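You operate a simulated robot arm through the tools that you are given. There is no shell and no other tool. Be economical: measure what you need, move in short steps, check, and stop when the job is done.

Carry out the task below with a simulated two-armed robot. There is one attempt and no reset: what you move stays moved.

TASK
Take the cap off the primer bottle and lay it down on the top of the white table. Put the bottle that says "WAX" from the top of the pink table on the red sheet there and the bottle labelled "DYE" on the yellow card there. Take the blue pad from the top of the pink table and put it on the top of the blue table. Put the block marked "1" from the top of the pink table on the blue blind and the block marked "3" on the silver blind. Fetch the spring from the top of the pink table and set it on top of the green valve. Fetch the white pad and set it on the middle left shelf of the green shelving. Do these in any order. Set down upright: bottle.

The check looks at the end state, three seconds after you hand in, the way a careful person would. Anything else that was tipped, shoved, dropped, spilled or broken makes it a failure. A push-on lid holds only when it is set on centred and level and pressed home; a screw cap is set on level and turned clockwise until tight. Flat cloth is picked up by pressing the open fingertips on it (5 to 10 N) and closing them slowly along it; thin cloth reads only 2 to 8 mm in the jaws.

THE ROBOT
Two 7-joint arms with two-finger parallel grippers on one trunk, on a base that drives. Base frame: it is fixed to the floor where the robot stands at the start and does not move with it; the origin is under the middle of the robot, x ahead of it, y to its left, z up; the surface under the hand at the start is at about z = 0.802. Lengths are in m, angles in rad, forces in N, time in s.
The left shoulder is at the start at [0.07, 0.163, 1.12], the right one opposite. With the tool pointing down near the work surface each hand reaches from about 0.4 to 0.88 m from the robot's upright axis, wherever it stands, measured 20 degrees to its own side. Places, roughly: block [11, -10, 0.75]; blue blind (10x10x1 cm) [11.3, -9.9, 0.9]; blue pad (8x8x5 cm) [10.4, -10, 0.9]; dye bottle, oil bottle, wax bottle [10, -10, 1]; green valve (7x7x8 cm) [10.9, -10.1, 0.9]; middle left shelf of the green shelving [12.9, -12.3, 0.8]; primer bottle [0.5, -0.25, 0.75]; red sheet (10x10x1 cm) [10.2, -10.1, 0.9]; silver blind (10x10x1 cm) [10.9, -9.9, 0.9]; spring [11.25, -10, 0.75]; top of the blue table [8.6, -10.1, 0.8]; white pad (15x6x5 cm) [13.5, -10.2, 0.6]; yellow card [9.75, -10, 0.75]. Payload 3.43 kg a hand.
Tool frame (each hand has its own): the origin (TCP) lies between the finger pads and is the grasp point; the fingertips stand 0.034 m ahead of it; z points along the fingers, y is the line along which they close. The gripper opens to 0.128 m. The fingers are 0.024 m wide and 0.012 m thick; the gripper's body (0.048 by 0.13 m) begins 0.096 m behind the TCP.
Orientation is that of the tool frame in the base frame, as [roll, pitch, yaw] about the fixed x, y, z axes, in that order (R = Rz(yaw) Ry(pitch) Rx(roll)). With the fingers straight down and closing along the base's y, the tool's x points along the base's -x, its y along +y and its z along -z.

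THE INTERFACE
- The arms move only by the tool move_arm. It takes "left_commands", "right_commands" or both (then of equal length, played together; a hand with none holds still); each is a list of rows, each an object of numbers (a shift or turn left out is 0, a gripper value left out holds the last): "dx", "dy", "dz": the shift along the base's x, y, z in m; "wx", "wy", "wz": the turn, a rotation vector about the base's x, y, z in degrees; "hand": the finger opening in m, from 0 to 0.128. In form: [{"dx": .., "dy": .., "dz": .., "wx": .., "wy": .., "wz": .., "hand": ..}, ...]. A call has 1 to 10 rows; each row shifts and turns the commanded pose from where the row before left it. Each row takes 0.2 s and may step no farther than 0.05 m and 0.15 rad from the row before; otherwise, or with a gripper value out of range, the whole call is refused. A pose out of reach is approached as far as the arm can. The call stops where the force on the tool passes 40 N (or 10 N more than at its start, if that is more) or the arm is blocked; 0.2 s more then pass. Each finger travels about 0.153 m/s and halts on what it meets, pressing with about 29 N; the grip force reading is that of the motor and also rises with nothing between the fingers. The clock runs only during rows and for 0.2 s after the last one: add rows that do not move to give the fingers time. The reply holds the time, the measured pose of the TCP, the force on the tool along the base axes, the opening and the grip force, in the units named above and with some noise, with the torque about the TCP (base axes, N m) and any sound that the robot's microphone picked up.
- Cameras (640 x 400 px; columns grow to the right, rows downward): "scene" is now at [0.1327, -0.0319, 1.3505]; the picture's right is [-0.34, -0.94, 0.00], its down [-0.53, 0.19, -0.83] and it looks along [0.78, -0.28, -0.56] (base axes); focal length 275 px, centre (320, 200). "left" rides on the left gripper at [0.076, 0.011, -0.16] in its tool frame; the picture's right is [-0.15, 0.99, 0.00], its down [-0.88, -0.13, -0.46] and it looks along [-0.45, -0.07, 0.89] (tool axes); focal length 234 px, centre (320, 200). "right" rides on the right gripper at [0.076, -0.011, -0.16] in its tool frame; the picture's right is [0.15, 0.99, 0.00], its down [-0.88, 0.13, -0.46] and it looks along [-0.45, 0.07, 0.89] (tool axes); focal length 234 px, centre (320, 200). There is no depth. A picture from a camera that has moved, and an enlarged one, comes with that camera's place and axes in the base frame and with its lens.
- grab_frame(camera): a new picture of that camera. No time passes.
- move_column(by): slides the trunk up (or, below 0, down) by that many m; the arms and the scene camera ride with it, the base frame stays. It gives what a move gives, with no picture.
- base_move(legs): drives the robot by 1 to 6 legs, each [ahead, left, turn to the left] in m, m and rad, along the robot's own axes; the way and the turn of a leg run together, so that a leg with both is an arc; at most 1.5 m and 3.142 rad a leg. The arms and the cameras ride along, it lands a little off, and it stops where it bumps. It gives what a move gives.
- head_to(pan, tilt): turns the head with the scene camera to pan (to the left, within 1.501 rad either way) and tilt (down, from -0.506 to 1.204), counted from straight ahead of the robot. It gives what a move gives.
- close_up(camera, box): a new picture of the part [left, top, right, bottom] of that camera's present view, enlarged. No time passes.
- close_job(): hands the job in; it is judged then, once.

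Work in short steps. Places have to be worked out from the pictures, the camera data and where the tool is seen: move nearer, look again, correct. Check each grasp and each placing, and mend what went wrong. You have 217 turns and 228 pictures in all, those below and enlarged ones among them. Open the grippers and draw the arms clear of the work before you hand the job in, unless the task says otherwise; then end with one line.

The tools are called as a command line: name --argument value ..., lists and objects as JSON in quotes. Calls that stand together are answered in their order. move_arm: Moves the arms, as the interface text tells. Its arguments: {"type":"object","properties":{"left_commands":{"type":"array","items":{"type":"object","properties":{"dx":{"type":"number"},"dy":{"type":"number"},"dz":{"type":"number"},"wx":{"type":"number"},"wy":{"type":"number"},"wz":{"type":"number"},"hand":{"type":"number"}}}},"right_commands":{"type":"array","items":{"type":"object","properties":{"dx":{"type":"number"},"dy":{"type":"number"},"dz":{"type":"number"},"wx":{"type":"number"},"wy":{"type":"number"},"wz":{"type":"number"},"hand":{"type":"number"}}}}},"required":[]} The other tools are called the same way: move_column (by) slides the trunk up or down; base_move (legs) drives the base; head_to (pan, tilt) turns the head that bears the scene camera; grab_frame (camera) takes a picture; close_up (camera, box) takes an enlarged picture of a part of a camera's view; close_job () hands the job in.

At the start:

```text
time: 0.0
left_ee_pos: [0.6517, -0.0189, 1.0786]
left_ee_rot: [-3.142, 0.0, -3.14]
left_ft_force: [-0.1, -0.3, -0.6]
left_wrist_torque: [0.02, -0.01, -0.01]
left_gripper_width: 0.1284
left_finger_force: 0.0
right_ee_pos: [0.3962, -0.4516, 1.1016]
right_ee_rot: [3.141, -0.001, 3.141]
right_ft_force: [0.0, 0.6, 0.1]
right_wrist_torque: [-0.02, 0.0, -0.02]
right_gripper_width: 0.128
right_finger_force: 0.1
trunk travel left (down, up): [-0.6, 0.34]
robot x, y, heading: [0.0003, 0.0043, 0.003]
head pan, tilt: [-0.351, 0.595]
```

scene: 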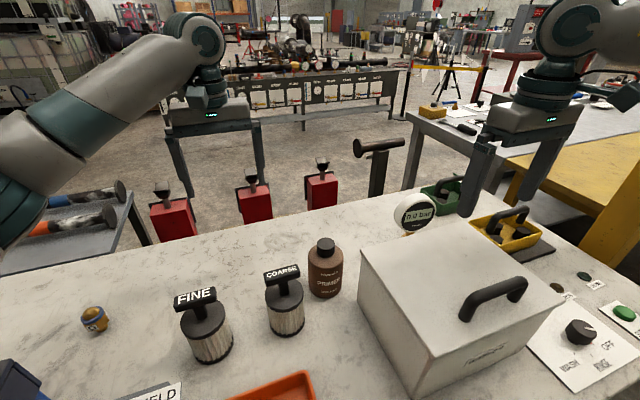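
right: 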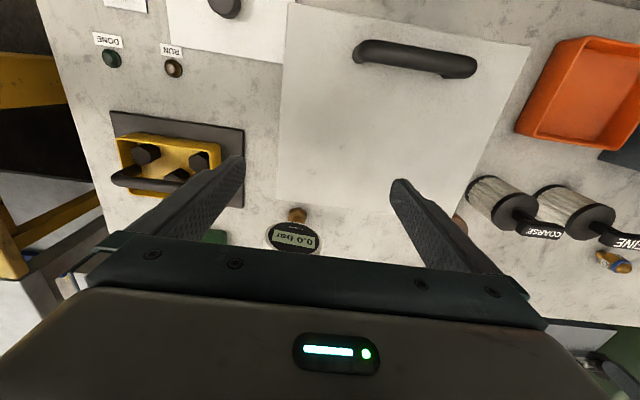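
left: 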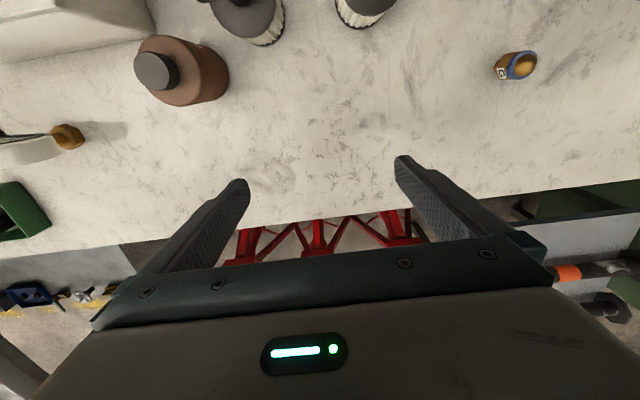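

I'll take a closer look at the primer bottle first.

close_up --camera "scene" --box '[240, 200, 400, 320]'

close_up --camera "left" --box '[100, 10, 260, 130]'

```text
3.33 times, centred on (320, 260) of scene
camera zoom: at [0.1327, -0.0319, 1.3505], right [-0.34, -0.94, 0.0], down [-0.53, 0.19, -0.83], along [0.78, -0.28, -0.56], focal length 918 px, centre (320, 0)
```

zoom: 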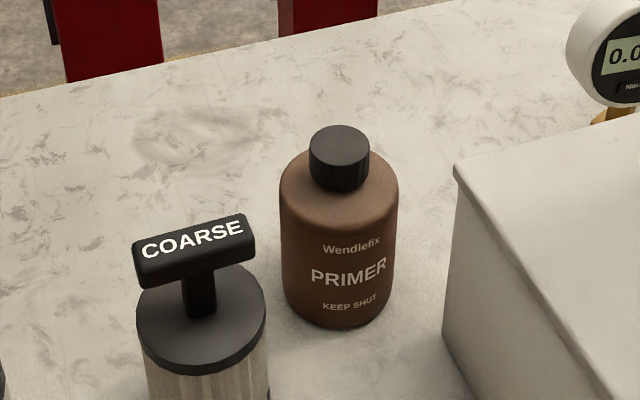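

```text
3.33 times, centred on (180, 70) of left
camera zoom: at [0.5762, -0.0077, 1.239], right [0.15, 0.99, 0.0], down [0.88, -0.13, 0.46], along [0.45, -0.07, -0.89], focal length 781 px, centre (787, 633)
```

zoom: 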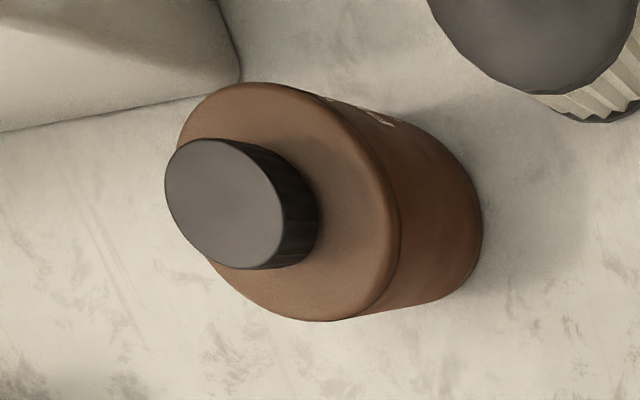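

The two views agree that the cap top is at about [0.539, -0.192, 0.944], diameter about 0.039, and it looks like a screw cap. The box corner is at (0.473, -0.245) and clears it, so I move the right hand above the cap and the left hand aside.

move_arm --right_commands '[{"dx": 0.0205, "dy": 0.037}, {"dx": 0.0205, "dy": 0.037}, {"dx": 0.0205, "dy": 0.037}, {"dx": 0.0205, "dy": 0.037}, {"dx": 0.0205, "dy": 0.037}, {"dx": 0.0205, "dy": 0.037}, {"dx": 0.0205, "dy": 0.037, "hand": 0.09}, {"dz": -0.04, "hand": 0.09}]' --left_commands '[{"dy": 0.04}, {"dy": 0.04}, {"dy": 0.04}, {"dy": 0.04}, {"dy": 0.04}, {"dy": 0.04}, {}, {}]'

grab_frame --camera "right"

grab_frame --camera "scene"

```text
time: 1.8
left_ee_pos: [0.6485, 0.22, 1.0787]
left_ee_rot: [3.142, 0.0, -3.141]
left_ft_force: [-1.5, -0.1, 0.7]
left_wrist_torque: [0.03, 0.01, 0.02]
left_gripper_width: 0.128
left_finger_force: 0.0
right_ee_pos: [0.5401, -0.1927, 1.0629]
right_ee_rot: [3.139, 0.0, -3.141]
right_ft_force: [-1.4, -0.5, -0.2]
right_wrist_torque: [0.01, -0.02, -0.05]
right_gripper_width: 0.0898
right_finger_force: 0.0
trunk travel left (down, up): [-0.6, 0.34]
robot x, y, heading: [-0.0012, -0.0018, -0.002]
head pan, tilt: [-0.351, 0.595]
```

```text
222 pictures are left
camera right: at [0.4654, -0.2039, 1.2236], right [-0.15, 0.99, 0.0], down [0.88, 0.13, 0.46], along [0.45, 0.07, -0.89], focal length 234 px, centre (320, 200)
```

right: 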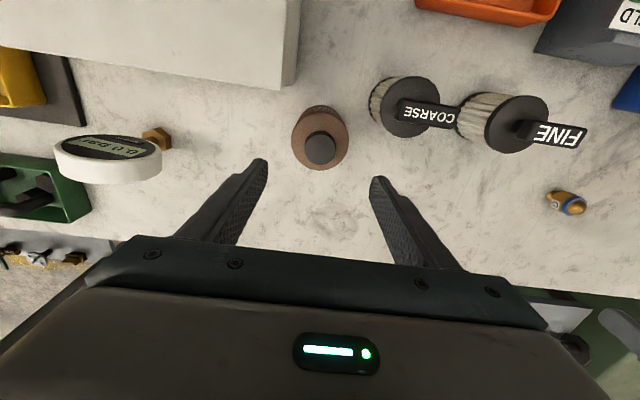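

```text
221 pictures are left
camera scene: at [0.1324, -0.0324, 1.3506], right [-0.34, -0.94, 0.0], down [-0.53, 0.19, -0.83], along [0.78, -0.28, -0.56], focal length 275 px, centre (320, 200)
```

scene: 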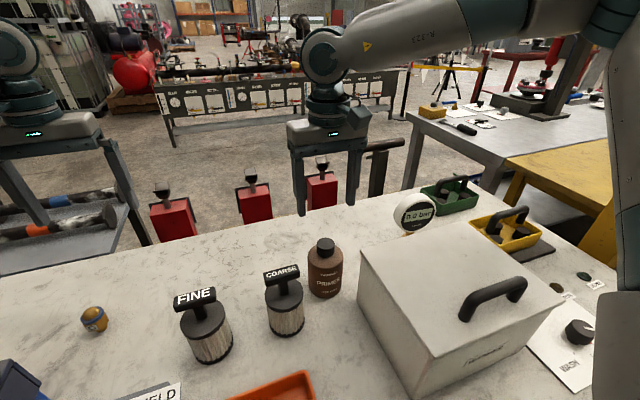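

The right camera puts the cap at (0.537, -0.192). I pre-rotate clockwise, then descend to grip height.

move_arm --right_commands '[{"dx": -0.002, "dy": 0.0005, "wz": -8.5}, {"wz": -8.5}, {"wz": -8.5}, {"wz": -8.5}, {"wz": -8.5, "dz": -0.02}, {"dz": -0.03}, {"dz": -0.03}, {"dz": -0.025}, {}]'

close_up --camera "scene" --box '[240, 180, 400, 300]'

```text
time: 3.8
left_ee_pos: [0.6491, 0.2208, 1.077]
left_ee_rot: [-3.141, 0.001, -3.14]
left_ft_force: [-1.0, -0.3, -0.5]
left_wrist_torque: [0.0, -0.01, 0.07]
left_gripper_width: 0.128
left_finger_force: 0.1
right_ee_pos: [0.5366, -0.1922, 0.9554]
right_ee_rot: [-3.139, 0.0, 2.4]
right_ft_force: [-1.3, -0.3, 0.1]
right_wrist_torque: [-0.01, -0.03, -0.01]
right_gripper_width: 0.09
right_finger_force: 0.1
trunk travel left (down, up): [-0.6, 0.34]
robot x, y, heading: [-0.0018, 0.0022, 0.003]
head pan, tilt: [-0.351, 0.595]
```

```text
3.33 times, centred on (320, 240) of scene
camera zoom: at [0.1323, -0.0316, 1.3506], right [-0.34, -0.94, 0.0], down [-0.53, 0.19, -0.83], along [0.78, -0.29, -0.56], focal length 918 px, centre (320, 67)
```

zoom: 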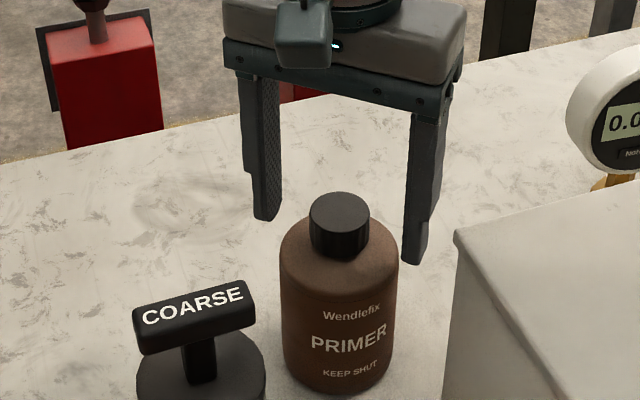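

The fingers straddle the cap at the right height, so I close slowly and check.

move_arm --right_commands '[{"hand": 0.07}, {"hand": 0.05}, {"hand": 0.03}, {"hand": 0.03}, {"hand": 0.03}]'

close_up --camera "scene" --box '[240, 180, 400, 300]'

```text
time: 5.0
left_ee_pos: [0.6486, 0.2197, 1.0791]
left_ee_rot: [-3.141, 0.001, -3.14]
left_ft_force: [-0.5, 1.2, -0.4]
left_wrist_torque: [-0.01, 0.03, 0.02]
left_gripper_width: 0.1281
left_finger_force: 0.2
right_ee_pos: [0.538, -0.1923, 0.9545]
right_ee_rot: [-3.141, 0.0, 2.4]
right_ft_force: [0.6, 1.9, 0.9]
right_wrist_torque: [0.02, 0.03, 0.04]
right_gripper_width: 0.0313
right_finger_force: 29.1
trunk travel left (down, up): [-0.6, 0.34]
robot x, y, heading: [0.0018, -0.0002, 0.003]
head pan, tilt: [-0.351, 0.595]
```

```text
3.33 times, centred on (320, 240) of scene
camera zoom: at [0.1329, -0.0315, 1.3505], right [-0.34, -0.94, 0.0], down [-0.53, 0.19, -0.83], along [0.78, -0.28, -0.56], focal length 918 px, centre (320, 67)
```

zoom: 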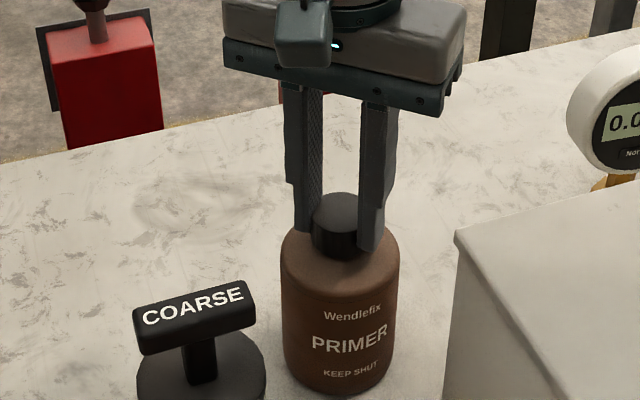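

The cap is gripped: 0.031 m opening at 29 N. I turn it counter-clockwise a little and check whether the bottle follows.

move_arm --right_commands '[{"wz": 8, "hand": 0.02}, {"wz": 8}, {"wz": 8}, {"wz": 8}]'

close_up --camera "scene" --box '[240, 180, 400, 300]'

```text
time: 6.0
left_ee_pos: [0.6501, 0.2211, 1.0788]
left_ee_rot: [3.141, -0.001, -3.142]
left_ft_force: [-0.3, -1.0, 0.4]
left_wrist_torque: [0.03, -0.02, 0.02]
left_gripper_width: 0.1277
left_finger_force: 0.0
right_ee_pos: [0.5381, -0.192, 0.9558]
right_ee_rot: [3.14, 0.0, 2.96]
right_ft_force: [-1.6, -2.5, 0.5]
right_wrist_torque: [-0.15, 0.07, -0.04]
right_gripper_width: 0.0303
right_finger_force: 29.1
trunk travel left (down, up): [-0.6, 0.34]
robot x, y, heading: [-0.0008, 0.0014, 0.002]
head pan, tilt: [-0.351, 0.595]
```

```text
3.33 times, centred on (320, 240) of scene
camera zoom: at [0.1325, -0.0319, 1.3505], right [-0.34, -0.94, 0.0], down [-0.53, 0.19, -0.83], along [0.78, -0.28, -0.56], focal length 918 px, centre (320, 67)
```

zoom: 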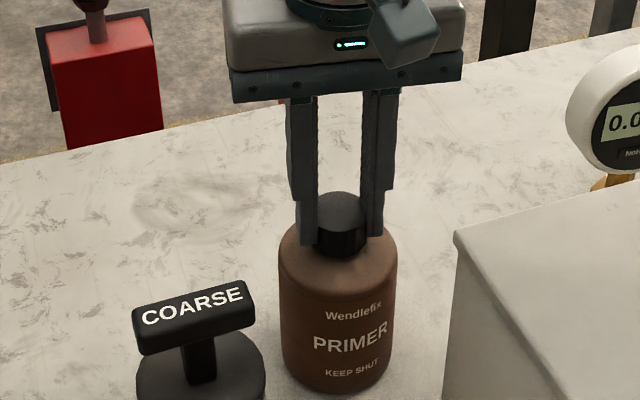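

The label didn't move while the hand turned 32°, so the cap is turning. I keep going.

move_arm --right_commands '[{"wz": 8.5}, {"wz": 8.5}, {"wz": 8.5}, {"wz": 8.5}, {"wz": 8.5}, {"wz": 8.5}, {"wz": 8.5}, {"wz": 8.5}, {"wz": 8.5}, {"wz": 8.5}]'

close_up --camera "scene" --box '[240, 180, 400, 300]'

```text
time: 8.2
left_ee_pos: [0.6472, 0.2222, 1.0788]
left_ee_rot: [-3.141, -0.001, -3.14]
left_ft_force: [-0.2, 0.4, 0.1]
left_wrist_torque: [-0.04, -0.01, -0.01]
left_gripper_width: 0.128
left_finger_force: 0.0
right_ee_pos: [0.4978, -0.1618, 0.9547]
right_ee_rot: [-3.122, 0.004, -1.889]
right_ft_force: [0.0, -1.0, 11.7]
right_wrist_torque: [0.06, 0.56, -0.01]
right_gripper_width: 0.0335
right_finger_force: 29.4
right hand out of reach, approached as far as the arm can: row 9, 10
trunk travel left (down, up): [-0.6, 0.34]
robot x, y, heading: [0.0022, -0.0011, 0.001]
head pan, tilt: [-0.351, 0.595]
stopped in row 10 (right hand): the force on the tool passed its limit at 43 N (the readings are from after the stop); the commanded pose is now the measured one
```

```text
3.33 times, centred on (320, 240) of scene
camera zoom: at [0.1319, -0.0297, 1.3504], right [-0.34, -0.94, 0.0], down [-0.53, 0.19, -0.83], along [0.78, -0.29, -0.56], focal length 918 px, centre (320, 67)
```

zoom: 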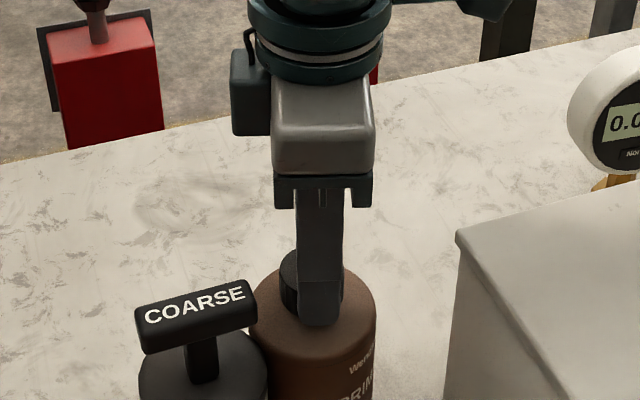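

The wrist ran out of reach and dragged the bottle about 5 cm toward the stamp. I slide it back gently while turning back clear of the limit, slowly.

move_arm --right_commands '[{"dx": 0.008, "dy": -0.006}, {"dx": 0.008, "dy": -0.006}, {"dx": 0.008, "dy": -0.006}, {"dx": 0.008, "dy": -0.006}, {"dx": 0.006, "dy": -0.005}, {}]'

grab_frame --camera "scene"

grab_frame --camera "right"

```text
time: 9.6
left_ee_pos: [0.6484, 0.2198, 1.0777]
left_ee_rot: [3.14, 0.0, 3.141]
left_ft_force: [0.9, -0.2, -1.0]
left_wrist_torque: [-0.03, -0.04, 0.02]
left_gripper_width: 0.1279
left_finger_force: 0.0
right_ee_pos: [0.4967, -0.1625, 0.9531]
right_ee_rot: [-3.12, 0.005, -1.889]
right_ft_force: [7.3, 1.5, 18.1]
right_wrist_torque: [0.09, -0.29, -0.04]
right_gripper_width: 0.0355
right_finger_force: 28.3
right hand out of reach, approached as far as the arm can: row 1, 2, 3, 4, 5
trunk travel left (down, up): [-0.6, 0.34]
robot x, y, heading: [-0.0011, 0.0011, -0.002]
head pan, tilt: [-0.351, 0.595]
```

```text
216 pictures are left
camera scene: at [0.1326, -0.0316, 1.3507], right [-0.34, -0.94, 0.0], down [-0.53, 0.19, -0.83], along [0.78, -0.29, -0.56], focal length 275 px, centre (320, 200)
```

scene: 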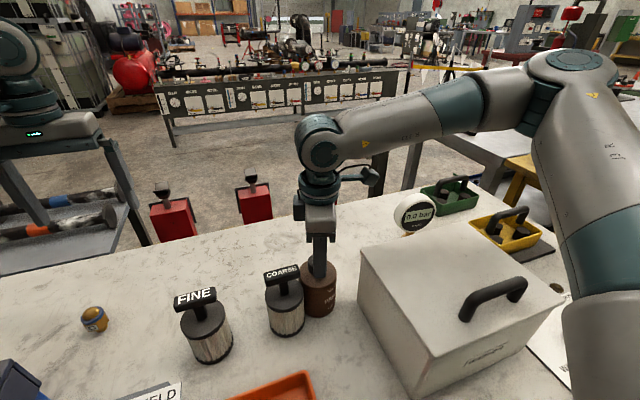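

```text
215 pictures are left
camera right: at [0.4829, -0.2371, 1.1148], right [-0.99, 0.17, -0.02], down [0.14, 0.88, 0.46], along [0.1, 0.45, -0.89], focal length 234 px, centre (320, 200)
```

right: 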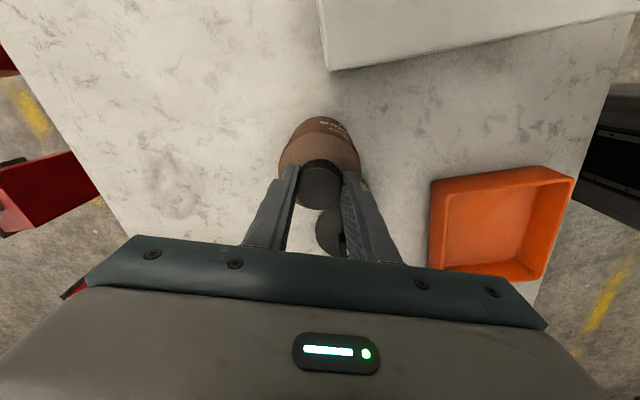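

The stamp hasn't been hit. I cancel the pending shift, unwind the wrist a bit while still holding the cap, and slide the bottle back to its place.

move_arm --right_commands '[{"dx": -0.036, "dy": 0.027, "wz": -4}, {"wz": -6}, {"wz": -6}, {"dx": 0.005, "dy": -0.004, "wz": -5}, {"dx": 0.008, "dy": -0.006, "wz": -5}, {"dx": 0.008, "dy": -0.006, "wz": -4}, {"dx": 0.008, "dy": -0.006}, {"dx": 0.008, "dy": -0.006}, {}]'

close_up --camera "scene" --box '[240, 180, 400, 300]'

```text
time: 11.6
left_ee_pos: [0.6498, 0.2199, 1.0769]
left_ee_rot: [-3.14, 0.0, -3.141]
left_ft_force: [0.4, -0.3, -0.8]
left_wrist_torque: [0.03, 0.01, 0.03]
left_gripper_width: 0.128
left_finger_force: 0.1
right_ee_pos: [0.4977, -0.1669, 0.9527]
right_ee_rot: [-3.123, 0.005, -2.412]
right_ft_force: [-1.9, 0.0, -1.8]
right_wrist_torque: [-0.03, 0.11, 0.02]
right_gripper_width: 0.0357
right_finger_force: 28.7
trunk travel left (down, up): [-0.6, 0.34]
robot x, y, heading: [-0.0005, -0.0024, -0.001]
head pan, tilt: [-0.351, 0.595]
```

```text
3.33 times, centred on (320, 240) of scene
camera zoom: at [0.1328, -0.0323, 1.3505], right [-0.34, -0.94, 0.0], down [-0.53, 0.19, -0.83], along [0.78, -0.29, -0.56], focal length 918 px, centre (320, 67)
```

zoom: 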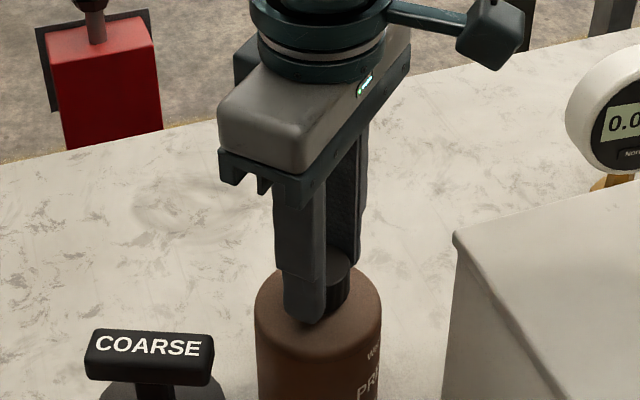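

The cancel overshot and the bottle nudged the COARSE stamp. I'll put the stamp back later using the first pictures. First I slide the bottle back to its original spot.

move_arm --right_commands '[{"dx": 0.008, "dy": -0.005}, {"dx": 0.008, "dy": -0.005}, {"dx": 0.008, "dy": -0.005}, {"dx": 0.008, "dy": -0.005}, {"dx": 0.008, "dy": -0.005}, {}]'

grab_frame --camera "scene"

grab_frame --camera "right"

```text
time: 13.0
left_ee_pos: [0.6488, 0.2204, 1.0782]
left_ee_rot: [3.141, -0.001, -3.141]
left_ft_force: [0.3, 0.1, -0.7]
left_wrist_torque: [-0.01, -0.01, 0.01]
left_gripper_width: 0.1277
left_finger_force: 0.0
right_ee_pos: [0.5396, -0.1901, 0.9536]
right_ee_rot: [-3.122, 0.002, -2.411]
right_ft_force: [-0.1, -0.1, -1.8]
right_wrist_torque: [0.04, 0.07, 0.0]
right_gripper_width: 0.0354
right_finger_force: 29.3
trunk travel left (down, up): [-0.6, 0.34]
robot x, y, heading: [0.0002, -0.0015, 0.001]
head pan, tilt: [-0.351, 0.595]
```

```text
213 pictures are left
camera scene: at [0.1333, -0.0321, 1.3505], right [-0.34, -0.94, 0.0], down [-0.53, 0.19, -0.83], along [0.78, -0.29, -0.56], focal length 275 px, centre (320, 200)
```

scene: 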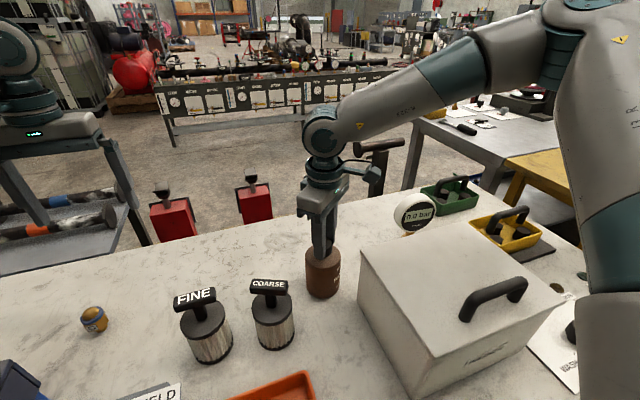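

```text
212 pictures are left
camera right: at [0.4889, -0.2461, 1.115], right [-0.77, 0.64, -0.02], down [0.56, 0.69, 0.46], along [0.31, 0.34, -0.89], focal length 234 px, centre (320, 200)
```

right: 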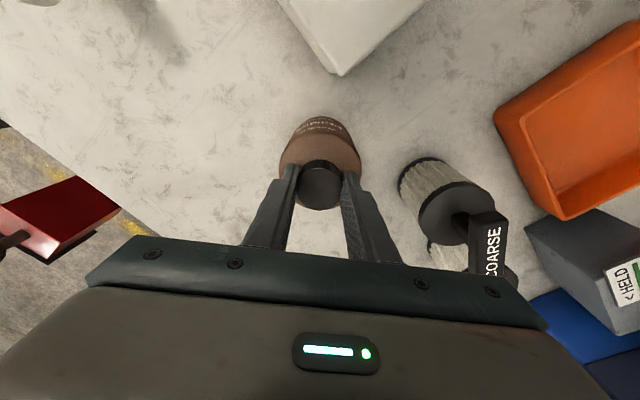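

The bottle is back in place and upright. I test whether the cap is already free with a small lift.

move_arm --right_commands '[{"dz": 0.006}, {"dz": 0.006}, {}]'

close_up --camera "scene" --box '[240, 200, 400, 320]'

```text
time: 13.8
left_ee_pos: [0.6504, 0.219, 1.0787]
left_ee_rot: [-3.141, -0.002, -3.141]
left_ft_force: [-0.2, 0.8, -0.3]
left_wrist_torque: [0.01, 0.01, -0.01]
left_gripper_width: 0.128
left_finger_force: 0.0
right_ee_pos: [0.5411, -0.1909, 0.9663]
right_ee_rot: [-3.123, 0.004, -2.41]
right_ft_force: [0.1, -0.6, -3.4]
right_wrist_torque: [-0.03, 0.02, -0.01]
right_gripper_width: 0.0357
right_finger_force: 29.2
trunk travel left (down, up): [-0.6, 0.34]
robot x, y, heading: [0.0002, 0.0017, 0.0]
head pan, tilt: [-0.351, 0.595]
```

```text
3.33 times, centred on (320, 260) of scene
camera zoom: at [0.1338, -0.0324, 1.3504], right [-0.34, -0.94, 0.0], down [-0.53, 0.19, -0.83], along [0.78, -0.29, -0.56], focal length 918 px, centre (320, 0)
```

zoom: 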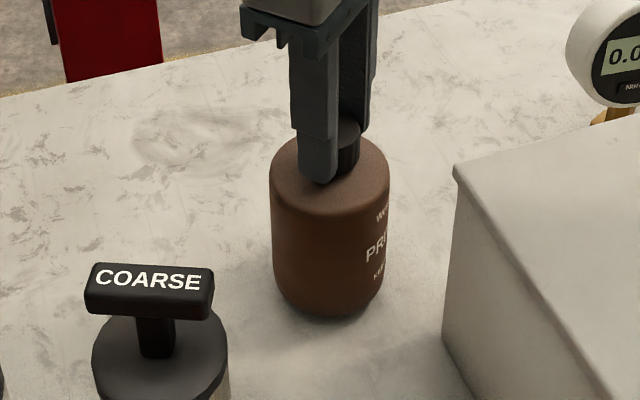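

The bottle came up with the cap, so it's still threaded. I set it down, open, and rewind for another pass within the safe yaw range.

move_arm --right_commands '[{"dz": -0.007}, {"dz": -0.006}, {}, {"hand": 0.05}, {"hand": 0.06}]'

move_arm --right_commands '[{"wz": -8.4}, {"wz": -8.4}, {"wz": -8.4}, {"wz": -8.4}, {"wz": -8.4}, {"wz": -8.4}, {"wz": -8.4}, {"wz": -8.4}, {"wz": -8.4}, {"wz": -8.4, "wx": -0.5}]'

close_up --camera "scene" --box '[240, 200, 400, 320]'

grab_frame --camera "right"

```text
time: 15.0
left_ee_pos: [0.6483, 0.2195, 1.0791]
left_ee_rot: [-3.141, 0.0, -3.141]
left_ft_force: [1.8, 0.0, -0.5]
left_wrist_torque: [-0.01, 0.04, -0.03]
left_gripper_width: 0.1282
left_finger_force: 0.1
right_ee_pos: [0.539, -0.191, 0.954]
right_ee_rot: [-3.123, 0.007, -2.41]
right_ft_force: [-0.1, 0.1, 0.5]
right_wrist_torque: [-0.02, 0.0, 0.03]
right_gripper_width: 0.0599
right_finger_force: 0.1
trunk travel left (down, up): [-0.6, 0.34]
robot x, y, heading: [0.0014, 0.001, 0.002]
head pan, tilt: [-0.351, 0.595]
```

```text
time: 17.2
left_ee_pos: [0.6487, 0.2202, 1.0778]
left_ee_rot: [3.142, 0.001, -3.141]
left_ft_force: [0.0, -0.1, -0.4]
left_wrist_torque: [0.01, 0.01, -0.01]
left_gripper_width: 0.1281
left_finger_force: 0.1
right_ee_pos: [0.5405, -0.1906, 0.9523]
right_ee_rot: [-3.115, 0.009, 2.404]
right_ft_force: [-0.3, 0.8, -0.6]
right_wrist_torque: [-0.01, 0.02, -0.01]
right_gripper_width: 0.0602
right_finger_force: 0.1
trunk travel left (down, up): [-0.6, 0.34]
robot x, y, heading: [0.0019, 0.0002, -0.003]
head pan, tilt: [-0.351, 0.595]
```

```text
3.33 times, centred on (320, 260) of scene
camera zoom: at [0.1333, -0.0322, 1.3505], right [-0.34, -0.94, 0.0], down [-0.53, 0.19, -0.83], along [0.78, -0.29, -0.56], focal length 918 px, centre (320, 0)
```

zoom: 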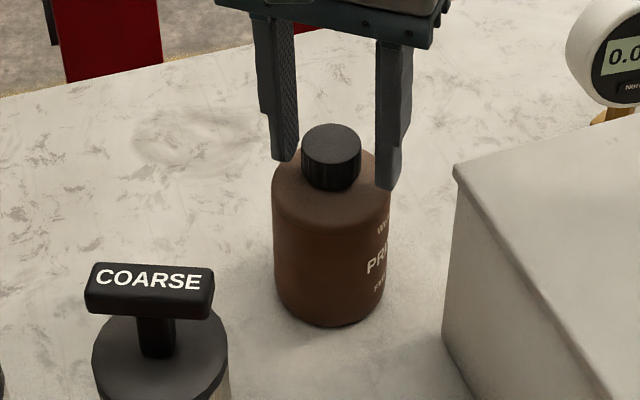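

```text
209 pictures are left
camera right: at [0.4795, -0.1424, 1.113], right [0.56, 0.83, -0.03], down [0.74, -0.48, 0.46], along [0.37, -0.28, -0.89], focal length 234 px, centre (320, 200)
```

right: 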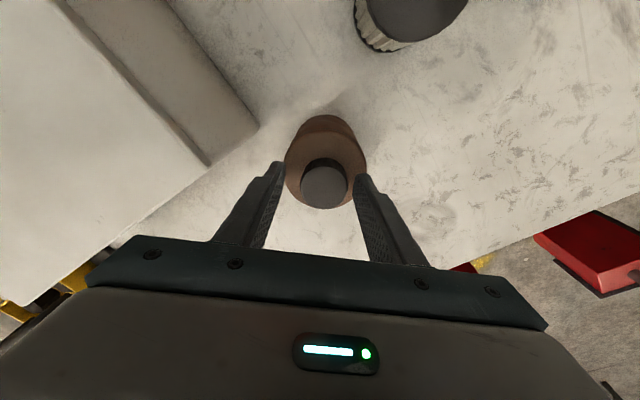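

The cap is centred between the fingers. I level the tool, close, and make another counter-clockwise pass.

move_arm --right_commands '[{"wx": 1.4, "wy": -0.6, "dz": 0.002, "hand": 0.05}, {"hand": 0.035}, {"hand": 0.02}, {"hand": 0.02}, {"wz": 8.4}, {"wz": 8.4}, {"wz": 8.4}, {"wz": 8.4}, {"wz": 8.4}]'

close_up --camera "scene" --box '[240, 200, 400, 320]'

```text
time: 19.2
left_ee_pos: [0.6495, 0.2193, 1.0779]
left_ee_rot: [-3.141, 0.0, 3.141]
left_ft_force: [-0.5, -0.6, -0.2]
left_wrist_torque: [0.03, 0.07, -0.01]
left_gripper_width: 0.1279
left_finger_force: 0.0
right_ee_pos: [0.5396, -0.1901, 0.955]
right_ee_rot: [-3.141, 0.001, -3.141]
right_ft_force: [-0.8, -0.9, 0.2]
right_wrist_torque: [-0.14, 0.0, -0.01]
right_gripper_width: 0.0356
right_finger_force: 28.8
trunk travel left (down, up): [-0.6, 0.34]
robot x, y, heading: [0.001, -0.0009, 0.002]
head pan, tilt: [-0.351, 0.595]
```

```text
3.33 times, centred on (320, 260) of scene
camera zoom: at [0.1331, -0.0323, 1.3505], right [-0.34, -0.94, 0.0], down [-0.53, 0.19, -0.83], along [0.78, -0.29, -0.56], focal length 918 px, centre (320, 0)
```

zoom: 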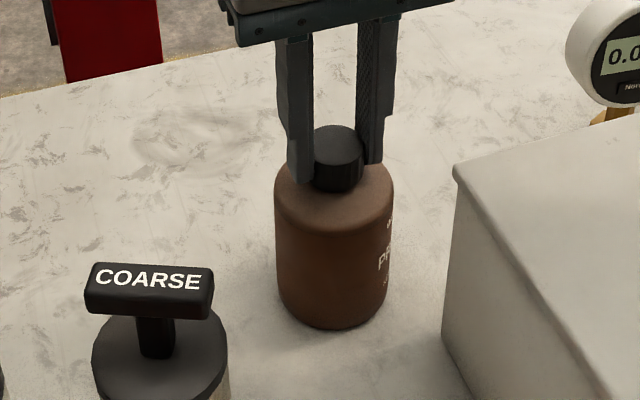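

The bottle followed only about 14° of the 42° turn, so the cap is rotating relative to it. I continue with slight downward pressure.

move_arm --right_commands '[{"dz": -0.003}, {"wz": 8.4}, {"wz": 8.4}, {"wz": 8.4}, {"wz": 8.4}, {"wz": 8.4}]'

close_up --camera "scene" --box '[240, 200, 400, 320]'

```text
time: 20.6
left_ee_pos: [0.6481, 0.2194, 1.0795]
left_ee_rot: [3.141, 0.001, -3.142]
left_ft_force: [0.2, 0.1, 0.6]
left_wrist_torque: [-0.02, 0.01, -0.02]
left_gripper_width: 0.128
left_finger_force: 0.1
right_ee_pos: [0.5394, -0.1904, 0.954]
right_ee_rot: [-3.139, 0.003, -2.41]
right_ft_force: [4.3, -8.3, 24.7]
right_wrist_torque: [-0.3, -0.2, -0.01]
right_gripper_width: 0.0356
right_finger_force: 28.7
trunk travel left (down, up): [-0.6, 0.34]
robot x, y, heading: [0.0008, 0.0006, 0.0]
head pan, tilt: [-0.351, 0.595]
```

```text
3.33 times, centred on (320, 260) of scene
camera zoom: at [0.1314, -0.0326, 1.3508], right [-0.34, -0.94, 0.0], down [-0.53, 0.19, -0.83], along [0.78, -0.29, -0.56], focal length 918 px, centre (320, 0)
```

zoom: 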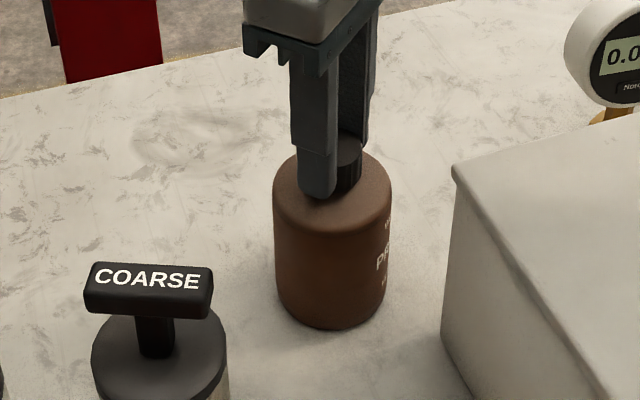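

The bottle stayed put this time. I relieve the pressure, release, rewind, and do a full pass with pressure.

move_arm --right_commands '[{"dz": 0.003, "hand": 0.06}, {"hand": 0.06}, {"wz": -8.4}, {"wz": -8.4}, {"wz": -8.4}, {"wz": -8.4}, {"wz": -8.4}, {"wz": -8.4}, {"wz": -8.4}, {"wz": -8.4}]'

close_up --camera "scene" --box '[240, 200, 400, 320]'

move_arm --right_commands '[{"wz": -8.4}, {"wz": -8.4, "hand": 0.05}, {"hand": 0.035}, {"hand": 0.02}, {"hand": 0.02}, {"dz": -0.002}, {"wz": 8.4}, {"wz": 8.4}, {"wz": 8.4}, {"wz": 8.4}]'

move_arm --right_commands '[{"wz": 8.4}, {"wz": 8.4}, {"wz": 8.4}, {"wz": 8.4}, {"wz": 8.4}, {"wz": 8.4}]'

close_up --camera "scene" --box '[240, 200, 400, 320]'

```text
time: 22.8
left_ee_pos: [0.6503, 0.2196, 1.0773]
left_ee_rot: [3.141, -0.001, -3.141]
left_ft_force: [-0.3, 0.6, 0.8]
left_wrist_torque: [0.02, 0.01, 0.01]
left_gripper_width: 0.1283
left_finger_force: 0.0
right_ee_pos: [0.5393, -0.1897, 0.9561]
right_ee_rot: [-3.139, 0.001, 2.696]
right_ft_force: [-0.8, 0.6, 0.1]
right_wrist_torque: [0.0, 0.03, -0.01]
right_gripper_width: 0.0601
right_finger_force: 0.1
trunk travel left (down, up): [-0.6, 0.34]
robot x, y, heading: [-0.0024, 0.0011, -0.0]
head pan, tilt: [-0.351, 0.595]
```

```text
3.33 times, centred on (320, 260) of scene
camera zoom: at [0.1332, -0.0322, 1.3505], right [-0.34, -0.94, 0.0], down [-0.53, 0.19, -0.83], along [0.78, -0.29, -0.56], focal length 918 px, centre (320, 0)
```

zoom: 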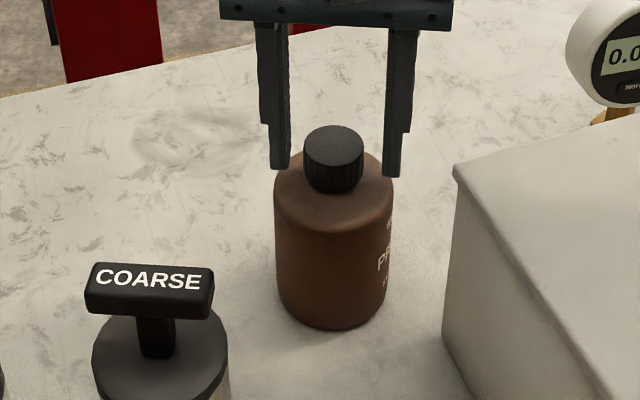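

```text
time: 25.0
left_ee_pos: [0.6488, 0.2196, 1.0785]
left_ee_rot: [3.141, -0.001, -3.141]
left_ft_force: [0.2, 0.2, 1.0]
left_wrist_torque: [0.01, 0.02, -0.02]
left_gripper_width: 0.128
left_finger_force: 0.1
right_ee_pos: [0.5392, -0.1905, 0.9541]
right_ee_rot: [-3.141, 0.002, 2.994]
right_ft_force: [1.8, 0.7, 10.6]
right_wrist_torque: [0.12, -0.1, -0.03]
right_gripper_width: 0.0306
right_finger_force: 28.9
trunk travel left (down, up): [-0.6, 0.34]
robot x, y, heading: [0.0024, 0.0009, 0.005]
head pan, tilt: [-0.351, 0.595]
```

```text
time: 26.4
left_ee_pos: [0.6485, 0.2192, 1.0792]
left_ee_rot: [3.141, -0.001, -3.141]
left_ft_force: [0.9, -0.4, 0.4]
left_wrist_torque: [0.01, 0.02, 0.03]
left_gripper_width: 0.1278
left_finger_force: 0.0
right_ee_pos: [0.5406, -0.1907, 0.955]
right_ee_rot: [-3.139, 0.002, -2.409]
right_ft_force: [3.7, -1.1, 16.2]
right_wrist_torque: [-0.08, -0.11, -0.03]
right_gripper_width: 0.0302
right_finger_force: 29.3
trunk travel left (down, up): [-0.6, 0.34]
robot x, y, heading: [-0.0021, -0.0019, 0.001]
head pan, tilt: [-0.351, 0.595]
```

```text
3.33 times, centred on (320, 260) of scene
camera zoom: at [0.1321, -0.0318, 1.3507], right [-0.34, -0.94, 0.0], down [-0.53, 0.19, -0.83], along [0.78, -0.29, -0.56], focal length 918 px, centre (320, 0)
```

zoom: 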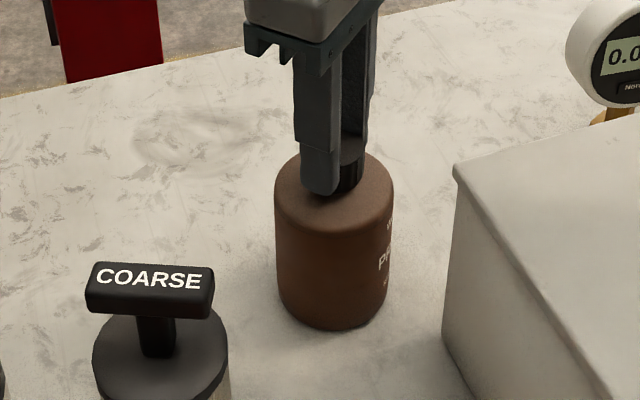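

The bottle didn't turn. Lift test.

move_arm --right_commands '[{"dz": 0.006}, {"dz": 0.008}, {}]'

close_up --camera "scene" --box '[240, 200, 400, 320]'

```text
time: 27.2
left_ee_pos: [0.6506, 0.2196, 1.0764]
left_ee_rot: [-3.141, -0.003, -3.141]
left_ft_force: [0.1, -0.1, -0.4]
left_wrist_torque: [-0.01, 0.04, -0.02]
left_gripper_width: 0.1281
left_finger_force: 0.0
right_ee_pos: [0.5408, -0.1911, 0.9675]
right_ee_rot: [3.141, -0.002, -2.41]
right_ft_force: [0.8, 0.1, -4.2]
right_wrist_torque: [0.01, 0.0, 0.0]
right_gripper_width: 0.0304
right_finger_force: 29.3
trunk travel left (down, up): [-0.6, 0.34]
robot x, y, heading: [0.0014, -0.0016, -0.0]
head pan, tilt: [-0.351, 0.595]
```

```text
3.33 times, centred on (320, 260) of scene
camera zoom: at [0.134, -0.0324, 1.3503], right [-0.34, -0.94, 0.0], down [-0.53, 0.19, -0.83], along [0.78, -0.29, -0.56], focal length 918 px, centre (320, 0)
```

zoom: 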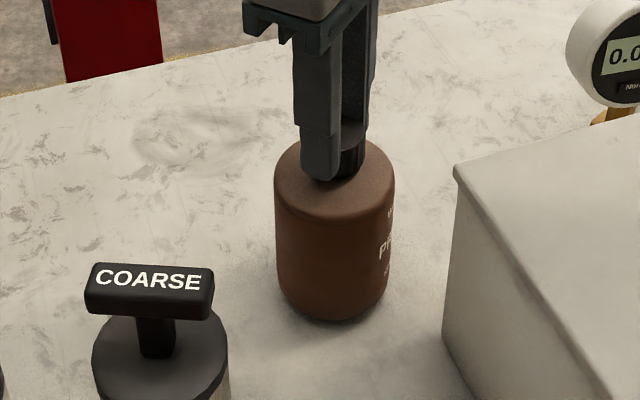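

It's still threaded. The opening reads 0.030 on flats and 0.0356 on corners, so the cap acts like a hexagon; I'll rewind in multiples of 60°. I set it down, release, lift clear, and rewind 120°.

move_arm --right_commands '[{"dz": -0.007}, {"dz": -0.006}, {"hand": 0.06}, {"hand": 0.06}, {"dz": 0.04}, {"dz": 0.02}, {"wz": -8}, {"wz": -8}, {"wz": -8}, {"wz": -8}]'

move_arm --right_commands '[{"wz": -8}, {"wz": -8}, {"wz": -8}, {"wz": -8}, {"wz": -8}, {"wz": -8}, {"wz": -8}, {"wz": -8}, {"wz": -8}]'

move_arm --right_commands '[{"wz": -8}, {"wz": -8}]'

close_up --camera "scene" --box '[240, 200, 400, 320]'

```text
time: 29.4
left_ee_pos: [0.649, 0.2195, 1.0767]
left_ee_rot: [3.141, -0.001, 3.141]
left_ft_force: [0.5, 0.7, -0.1]
left_wrist_torque: [-0.02, -0.04, -0.02]
left_gripper_width: 0.1282
left_finger_force: 0.0
right_ee_pos: [0.54, -0.1906, 1.0136]
right_ee_rot: [-3.14, 0.001, -2.972]
right_ft_force: [-0.6, 0.3, 0.3]
right_wrist_torque: [-0.04, 0.04, 0.03]
right_gripper_width: 0.0602
right_finger_force: 0.0
trunk travel left (down, up): [-0.6, 0.34]
robot x, y, heading: [0.0013, 0.0019, -0.002]
head pan, tilt: [-0.351, 0.595]
```

```text
time: 31.4
left_ee_pos: [0.6487, 0.2208, 1.0788]
left_ee_rot: [-3.141, 0.001, -3.141]
left_ft_force: [0.1, 0.7, -0.4]
left_wrist_torque: [0.0, 0.0, -0.01]
left_gripper_width: 0.1281
left_finger_force: 0.0
right_ee_pos: [0.5376, -0.1896, 1.0138]
right_ee_rot: [-3.141, 0.001, 2.054]
right_ft_force: [-0.8, -0.2, 0.4]
right_wrist_torque: [0.02, -0.03, 0.01]
right_gripper_width: 0.0601
right_finger_force: 0.1
trunk travel left (down, up): [-0.6, 0.34]
robot x, y, heading: [0.001, 0.0015, 0.0]
head pan, tilt: [-0.351, 0.595]
```

```text
time: 32.0
left_ee_pos: [0.651, 0.2195, 1.0784]
left_ee_rot: [-3.141, 0.0, 3.141]
left_ft_force: [0.8, -0.7, 0.6]
left_wrist_torque: [-0.03, 0.02, 0.01]
left_gripper_width: 0.1278
left_finger_force: 0.2
right_ee_pos: [0.5394, -0.191, 1.0149]
right_ee_rot: [-3.139, 0.002, 1.775]
right_ft_force: [1.0, 0.0, -0.5]
right_wrist_torque: [0.03, 0.0, -0.01]
right_gripper_width: 0.06
right_finger_force: 0.0
trunk travel left (down, up): [-0.6, 0.34]
robot x, y, heading: [0.0015, -0.0019, -0.002]
head pan, tilt: [-0.351, 0.595]
```

```text
3.33 times, centred on (320, 260) of scene
camera zoom: at [0.1331, -0.0322, 1.3505], right [-0.34, -0.94, 0.0], down [-0.53, 0.19, -0.83], along [0.78, -0.29, -0.56], focal length 918 px, centre (320, 0)
```

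zoom: 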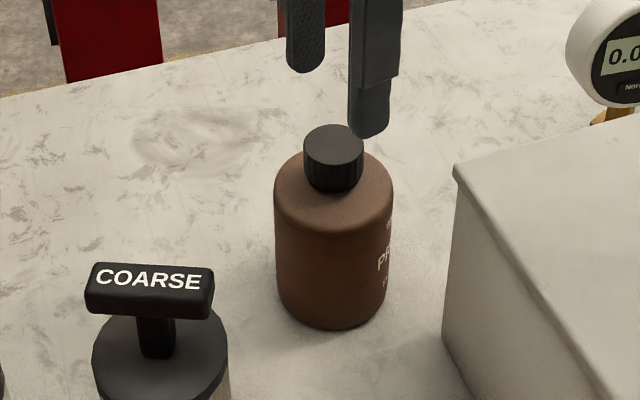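

120° was reachable, so I try rewinding another 120° up here where it's safe.

move_arm --right_commands '[{"wz": -8}, {"wz": -8}, {"wz": -8}, {"wz": -8}, {"wz": -8}, {"wz": -8}, {"wz": -8}, {"wz": -4}]'

move_arm --right_commands '[{"wz": -8}, {"wz": -8}, {"wz": -8}, {"wz": -8}, {"wz": -8}, {"wz": -8}, {"wz": -8}, {"wz": -4}]'

```text
time: 33.8
left_ee_pos: [0.6494, 0.2203, 1.0785]
left_ee_rot: [3.141, -0.001, -3.141]
left_ft_force: [0.2, -0.4, -0.1]
left_wrist_torque: [0.04, -0.01, 0.0]
left_gripper_width: 0.1275
left_finger_force: 0.1
right_ee_pos: [0.541, -0.1898, 1.0153]
right_ee_rot: [-3.14, 0.001, 0.728]
right_ft_force: [0.7, -0.4, 0.0]
right_wrist_torque: [-0.01, 0.02, -0.01]
right_gripper_width: 0.0599
right_finger_force: 0.0
trunk travel left (down, up): [-0.6, 0.34]
robot x, y, heading: [-0.0011, -0.0004, 0.004]
head pan, tilt: [-0.351, 0.595]
```

```text
time: 35.6
left_ee_pos: [0.6504, 0.2202, 1.078]
left_ee_rot: [3.141, 0.001, -3.141]
left_ft_force: [-0.2, 0.0, 0.4]
left_wrist_torque: [0.0, 0.01, 0.0]
left_gripper_width: 0.1277
left_finger_force: 0.0
right_ee_pos: [0.5403, -0.1906, 1.0137]
right_ee_rot: [3.139, 0.003, -0.317]
right_ft_force: [0.6, 0.1, 0.0]
right_wrist_torque: [0.01, -0.02, 0.0]
right_gripper_width: 0.0602
right_finger_force: 0.2
trunk travel left (down, up): [-0.6, 0.34]
robot x, y, heading: [0.0022, -0.0018, -0.002]
head pan, tilt: [-0.351, 0.595]
```

A 240° pass is available. I descend, grip and turn with slight pressure.

move_arm --right_commands '[{"dz": -0.03}, {"dz": -0.028}, {"hand": 0.045}, {"hand": 0.03}, {"hand": 0.02}, {"hand": 0.02}, {"dz": -0.002}, {"wz": 8}, {"wz": 8}, {"wz": 8}]'

move_arm --right_commands '[{"wz": 8}, {"wz": 8}, {"wz": 8}, {"wz": 8}, {"wz": 8}, {"wz": 8}, {"wz": 8}, {"wz": 8}, {"wz": 8}, {"wz": 8}]'

move_arm --right_commands '[{"wz": 8}, {"wz": 8}, {"wz": 8}, {"wz": 8}, {"wz": 8}, {"wz": 8}, {"wz": 8}, {"wz": 8}, {"wz": 8}, {"wz": 8}]'

move_arm --right_commands '[{"wz": 8}, {"wz": 8}, {"wz": 8}, {"wz": 8}, {"wz": 8}, {"wz": 8}, {"wz": 8}]'

close_up --camera "scene" --box '[240, 200, 400, 320]'

```text
time: 37.8
left_ee_pos: [0.6486, 0.2194, 1.0786]
left_ee_rot: [-3.141, 0.001, 3.141]
left_ft_force: [0.2, 0.1, 0.3]
left_wrist_torque: [0.03, 0.01, 0.01]
left_gripper_width: 0.1279
left_finger_force: 0.1
right_ee_pos: [0.5397, -0.1897, 0.955]
right_ee_rot: [-3.138, -0.002, 0.103]
right_ft_force: [2.6, -1.7, 16.2]
right_wrist_torque: [-0.09, -0.09, 0.0]
right_gripper_width: 0.0355
right_finger_force: 29.1
trunk travel left (down, up): [-0.6, 0.34]
robot x, y, heading: [-0.0054, -0.0028, -0.001]
head pan, tilt: [-0.351, 0.595]
```

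```text
time: 40.0
left_ee_pos: [0.6482, 0.2197, 1.0785]
left_ee_rot: [-3.141, 0.001, 3.141]
left_ft_force: [-0.1, -0.2, 0.8]
left_wrist_torque: [0.01, -0.01, 0.0]
left_gripper_width: 0.128
left_finger_force: 0.0
right_ee_pos: [0.5382, -0.1897, 0.9511]
right_ee_rot: [-3.135, 0.004, 1.5]
right_ft_force: [-3.0, -1.6, 4.2]
right_wrist_torque: [-0.01, 0.1, -0.01]
right_gripper_width: 0.0357
right_finger_force: 28.7
trunk travel left (down, up): [-0.6, 0.34]
robot x, y, heading: [-0.001, 0.0012, -0.001]
head pan, tilt: [-0.351, 0.595]
```

```text
time: 42.2
left_ee_pos: [0.6489, 0.2194, 1.0784]
left_ee_rot: [3.141, 0.001, -3.14]
left_ft_force: [0.7, -0.6, -0.9]
left_wrist_torque: [0.0, 0.01, -0.02]
left_gripper_width: 0.128
left_finger_force: 0.1
right_ee_pos: [0.5411, -0.1897, 0.9535]
right_ee_rot: [-3.141, 0.001, 2.897]
right_ft_force: [0.3, 1.1, 0.0]
right_wrist_torque: [-0.01, 0.01, 0.0]
right_gripper_width: 0.0355
right_finger_force: 29.1
trunk travel left (down, up): [-0.6, 0.34]
robot x, y, heading: [0.0001, 0.0044, -0.005]
head pan, tilt: [-0.351, 0.595]
```

```text
time: 43.8
left_ee_pos: [0.6496, 0.2197, 1.078]
left_ee_rot: [3.141, 0.0, -3.141]
left_ft_force: [0.1, -0.1, 0.2]
left_wrist_torque: [-0.02, 0.02, -0.02]
left_gripper_width: 0.1278
left_finger_force: 0.0
right_ee_pos: [0.5392, -0.1909, 0.9542]
right_ee_rot: [3.141, 0.002, -2.409]
right_ft_force: [0.3, 0.6, -0.7]
right_wrist_torque: [0.01, 0.04, -0.04]
right_gripper_width: 0.0355
right_finger_force: 29.2
trunk travel left (down, up): [-0.6, 0.34]
robot x, y, heading: [-0.0033, 0.0021, -0.002]
head pan, tilt: [-0.351, 0.595]
```

```text
3.33 times, centred on (320, 260) of scene
camera zoom: at [0.1331, -0.0322, 1.3505], right [-0.34, -0.94, 0.0], down [-0.53, 0.19, -0.83], along [0.78, -0.29, -0.56], focal length 918 px, centre (320, 0)
```

zoom: 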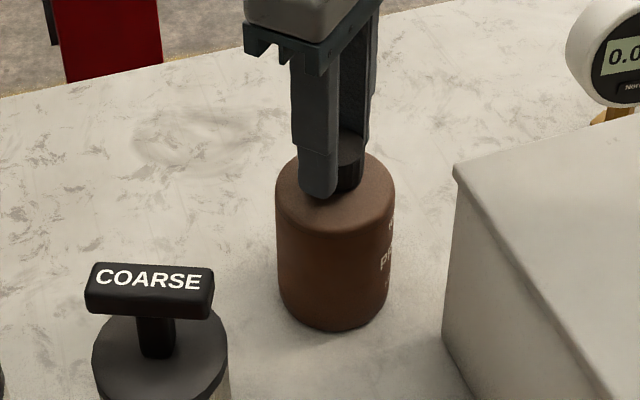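

The z-force fell to zero during the turn, which suggests the cap came loose. Lift test.

move_arm --right_commands '[{"dz": 0.008}, {"dz": 0.01}, {}]'

close_up --camera "scene" --box '[240, 200, 400, 320]'

```text
time: 44.6
left_ee_pos: [0.6493, 0.2199, 1.0781]
left_ee_rot: [3.141, 0.0, 3.142]
left_ft_force: [-0.2, 0.1, -0.3]
left_wrist_torque: [-0.01, -0.01, 0.02]
left_gripper_width: 0.1281
left_finger_force: 0.0
right_ee_pos: [0.5383, -0.1905, 0.9735]
right_ee_rot: [-3.142, 0.0, -2.412]
right_ft_force: [0.0, 0.0, -0.7]
right_wrist_torque: [0.04, 0.0, -0.04]
right_gripper_width: 0.0359
right_finger_force: 28.8
trunk travel left (down, up): [-0.6, 0.34]
robot x, y, heading: [-0.0004, -0.0001, 0.001]
head pan, tilt: [-0.351, 0.595]
```

```text
3.33 times, centred on (320, 260) of scene
camera zoom: at [0.1334, -0.0322, 1.3505], right [-0.34, -0.94, 0.0], down [-0.53, 0.19, -0.83], along [0.78, -0.29, -0.56], focal length 918 px, centre (320, 0)
```

zoom: 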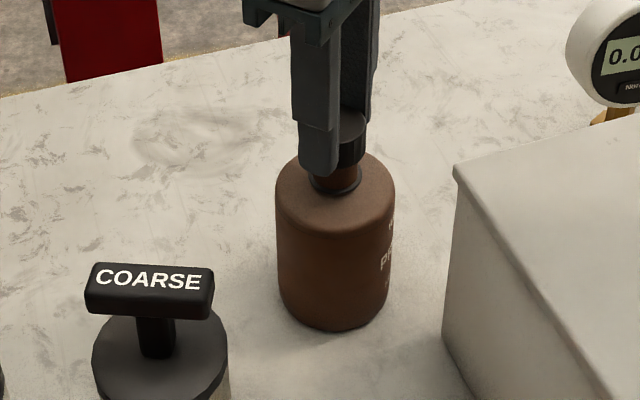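

The cap is free. I carry it to the clear spot at about (0.62, -0.06) and lower it to just above the table.

move_arm --right_commands '[{"dz": 0.04}, {"dx": 0.0205, "dy": 0.0325}, {"dx": 0.0205, "dy": 0.0325}, {"dx": 0.0205, "dy": 0.0325}, {"dx": 0.0205, "dy": 0.0325}, {"dz": -0.045}, {"dz": -0.045}, {"dz": -0.045}, {}]'

close_up --camera "scene" --box '[200, 160, 360, 280]'

```text
time: 46.2
left_ee_pos: [0.6489, 0.2197, 1.0787]
left_ee_rot: [-3.141, 0.001, 3.141]
left_ft_force: [0.1, 0.2, 0.1]
left_wrist_torque: [0.04, 0.0, -0.02]
left_gripper_width: 0.1276
left_finger_force: 0.0
right_ee_pos: [0.5679, -0.1547, 0.9409]
right_ee_rot: [-3.138, 0.022, -2.413]
right_ft_force: [-3.7, 1.3, 10.4]
right_wrist_torque: [-0.03, 0.28, -0.01]
right_gripper_width: 0.036
right_finger_force: 29.1
right hand out of reach, approached as far as the arm can: row 3, 4, 5, 6, 7, 8
trunk travel left (down, up): [-0.6, 0.34]
robot x, y, heading: [-0.0025, -0.0008, -0.003]
head pan, tilt: [-0.351, 0.595]
stopped in row 8 (right hand): the force on the tool passed its limit at 70 N (the readings are from after the stop); the commanded pose is now the measured one
```

```text
3.33 times, centred on (280, 220) of scene
camera zoom: at [0.1319, -0.0319, 1.3507], right [-0.34, -0.94, 0.0], down [-0.53, 0.19, -0.83], along [0.78, -0.29, -0.56], focal length 918 px, centre (453, 133)
```

zoom: 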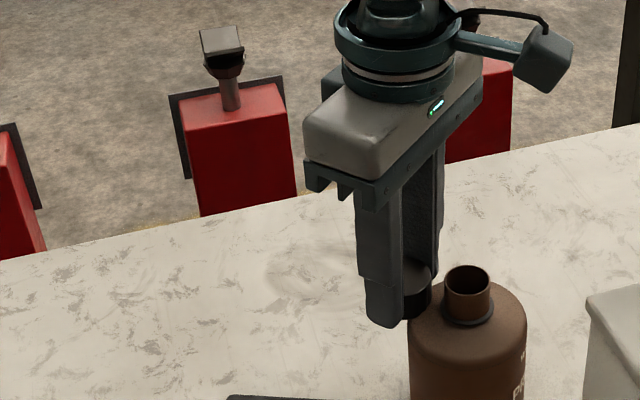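

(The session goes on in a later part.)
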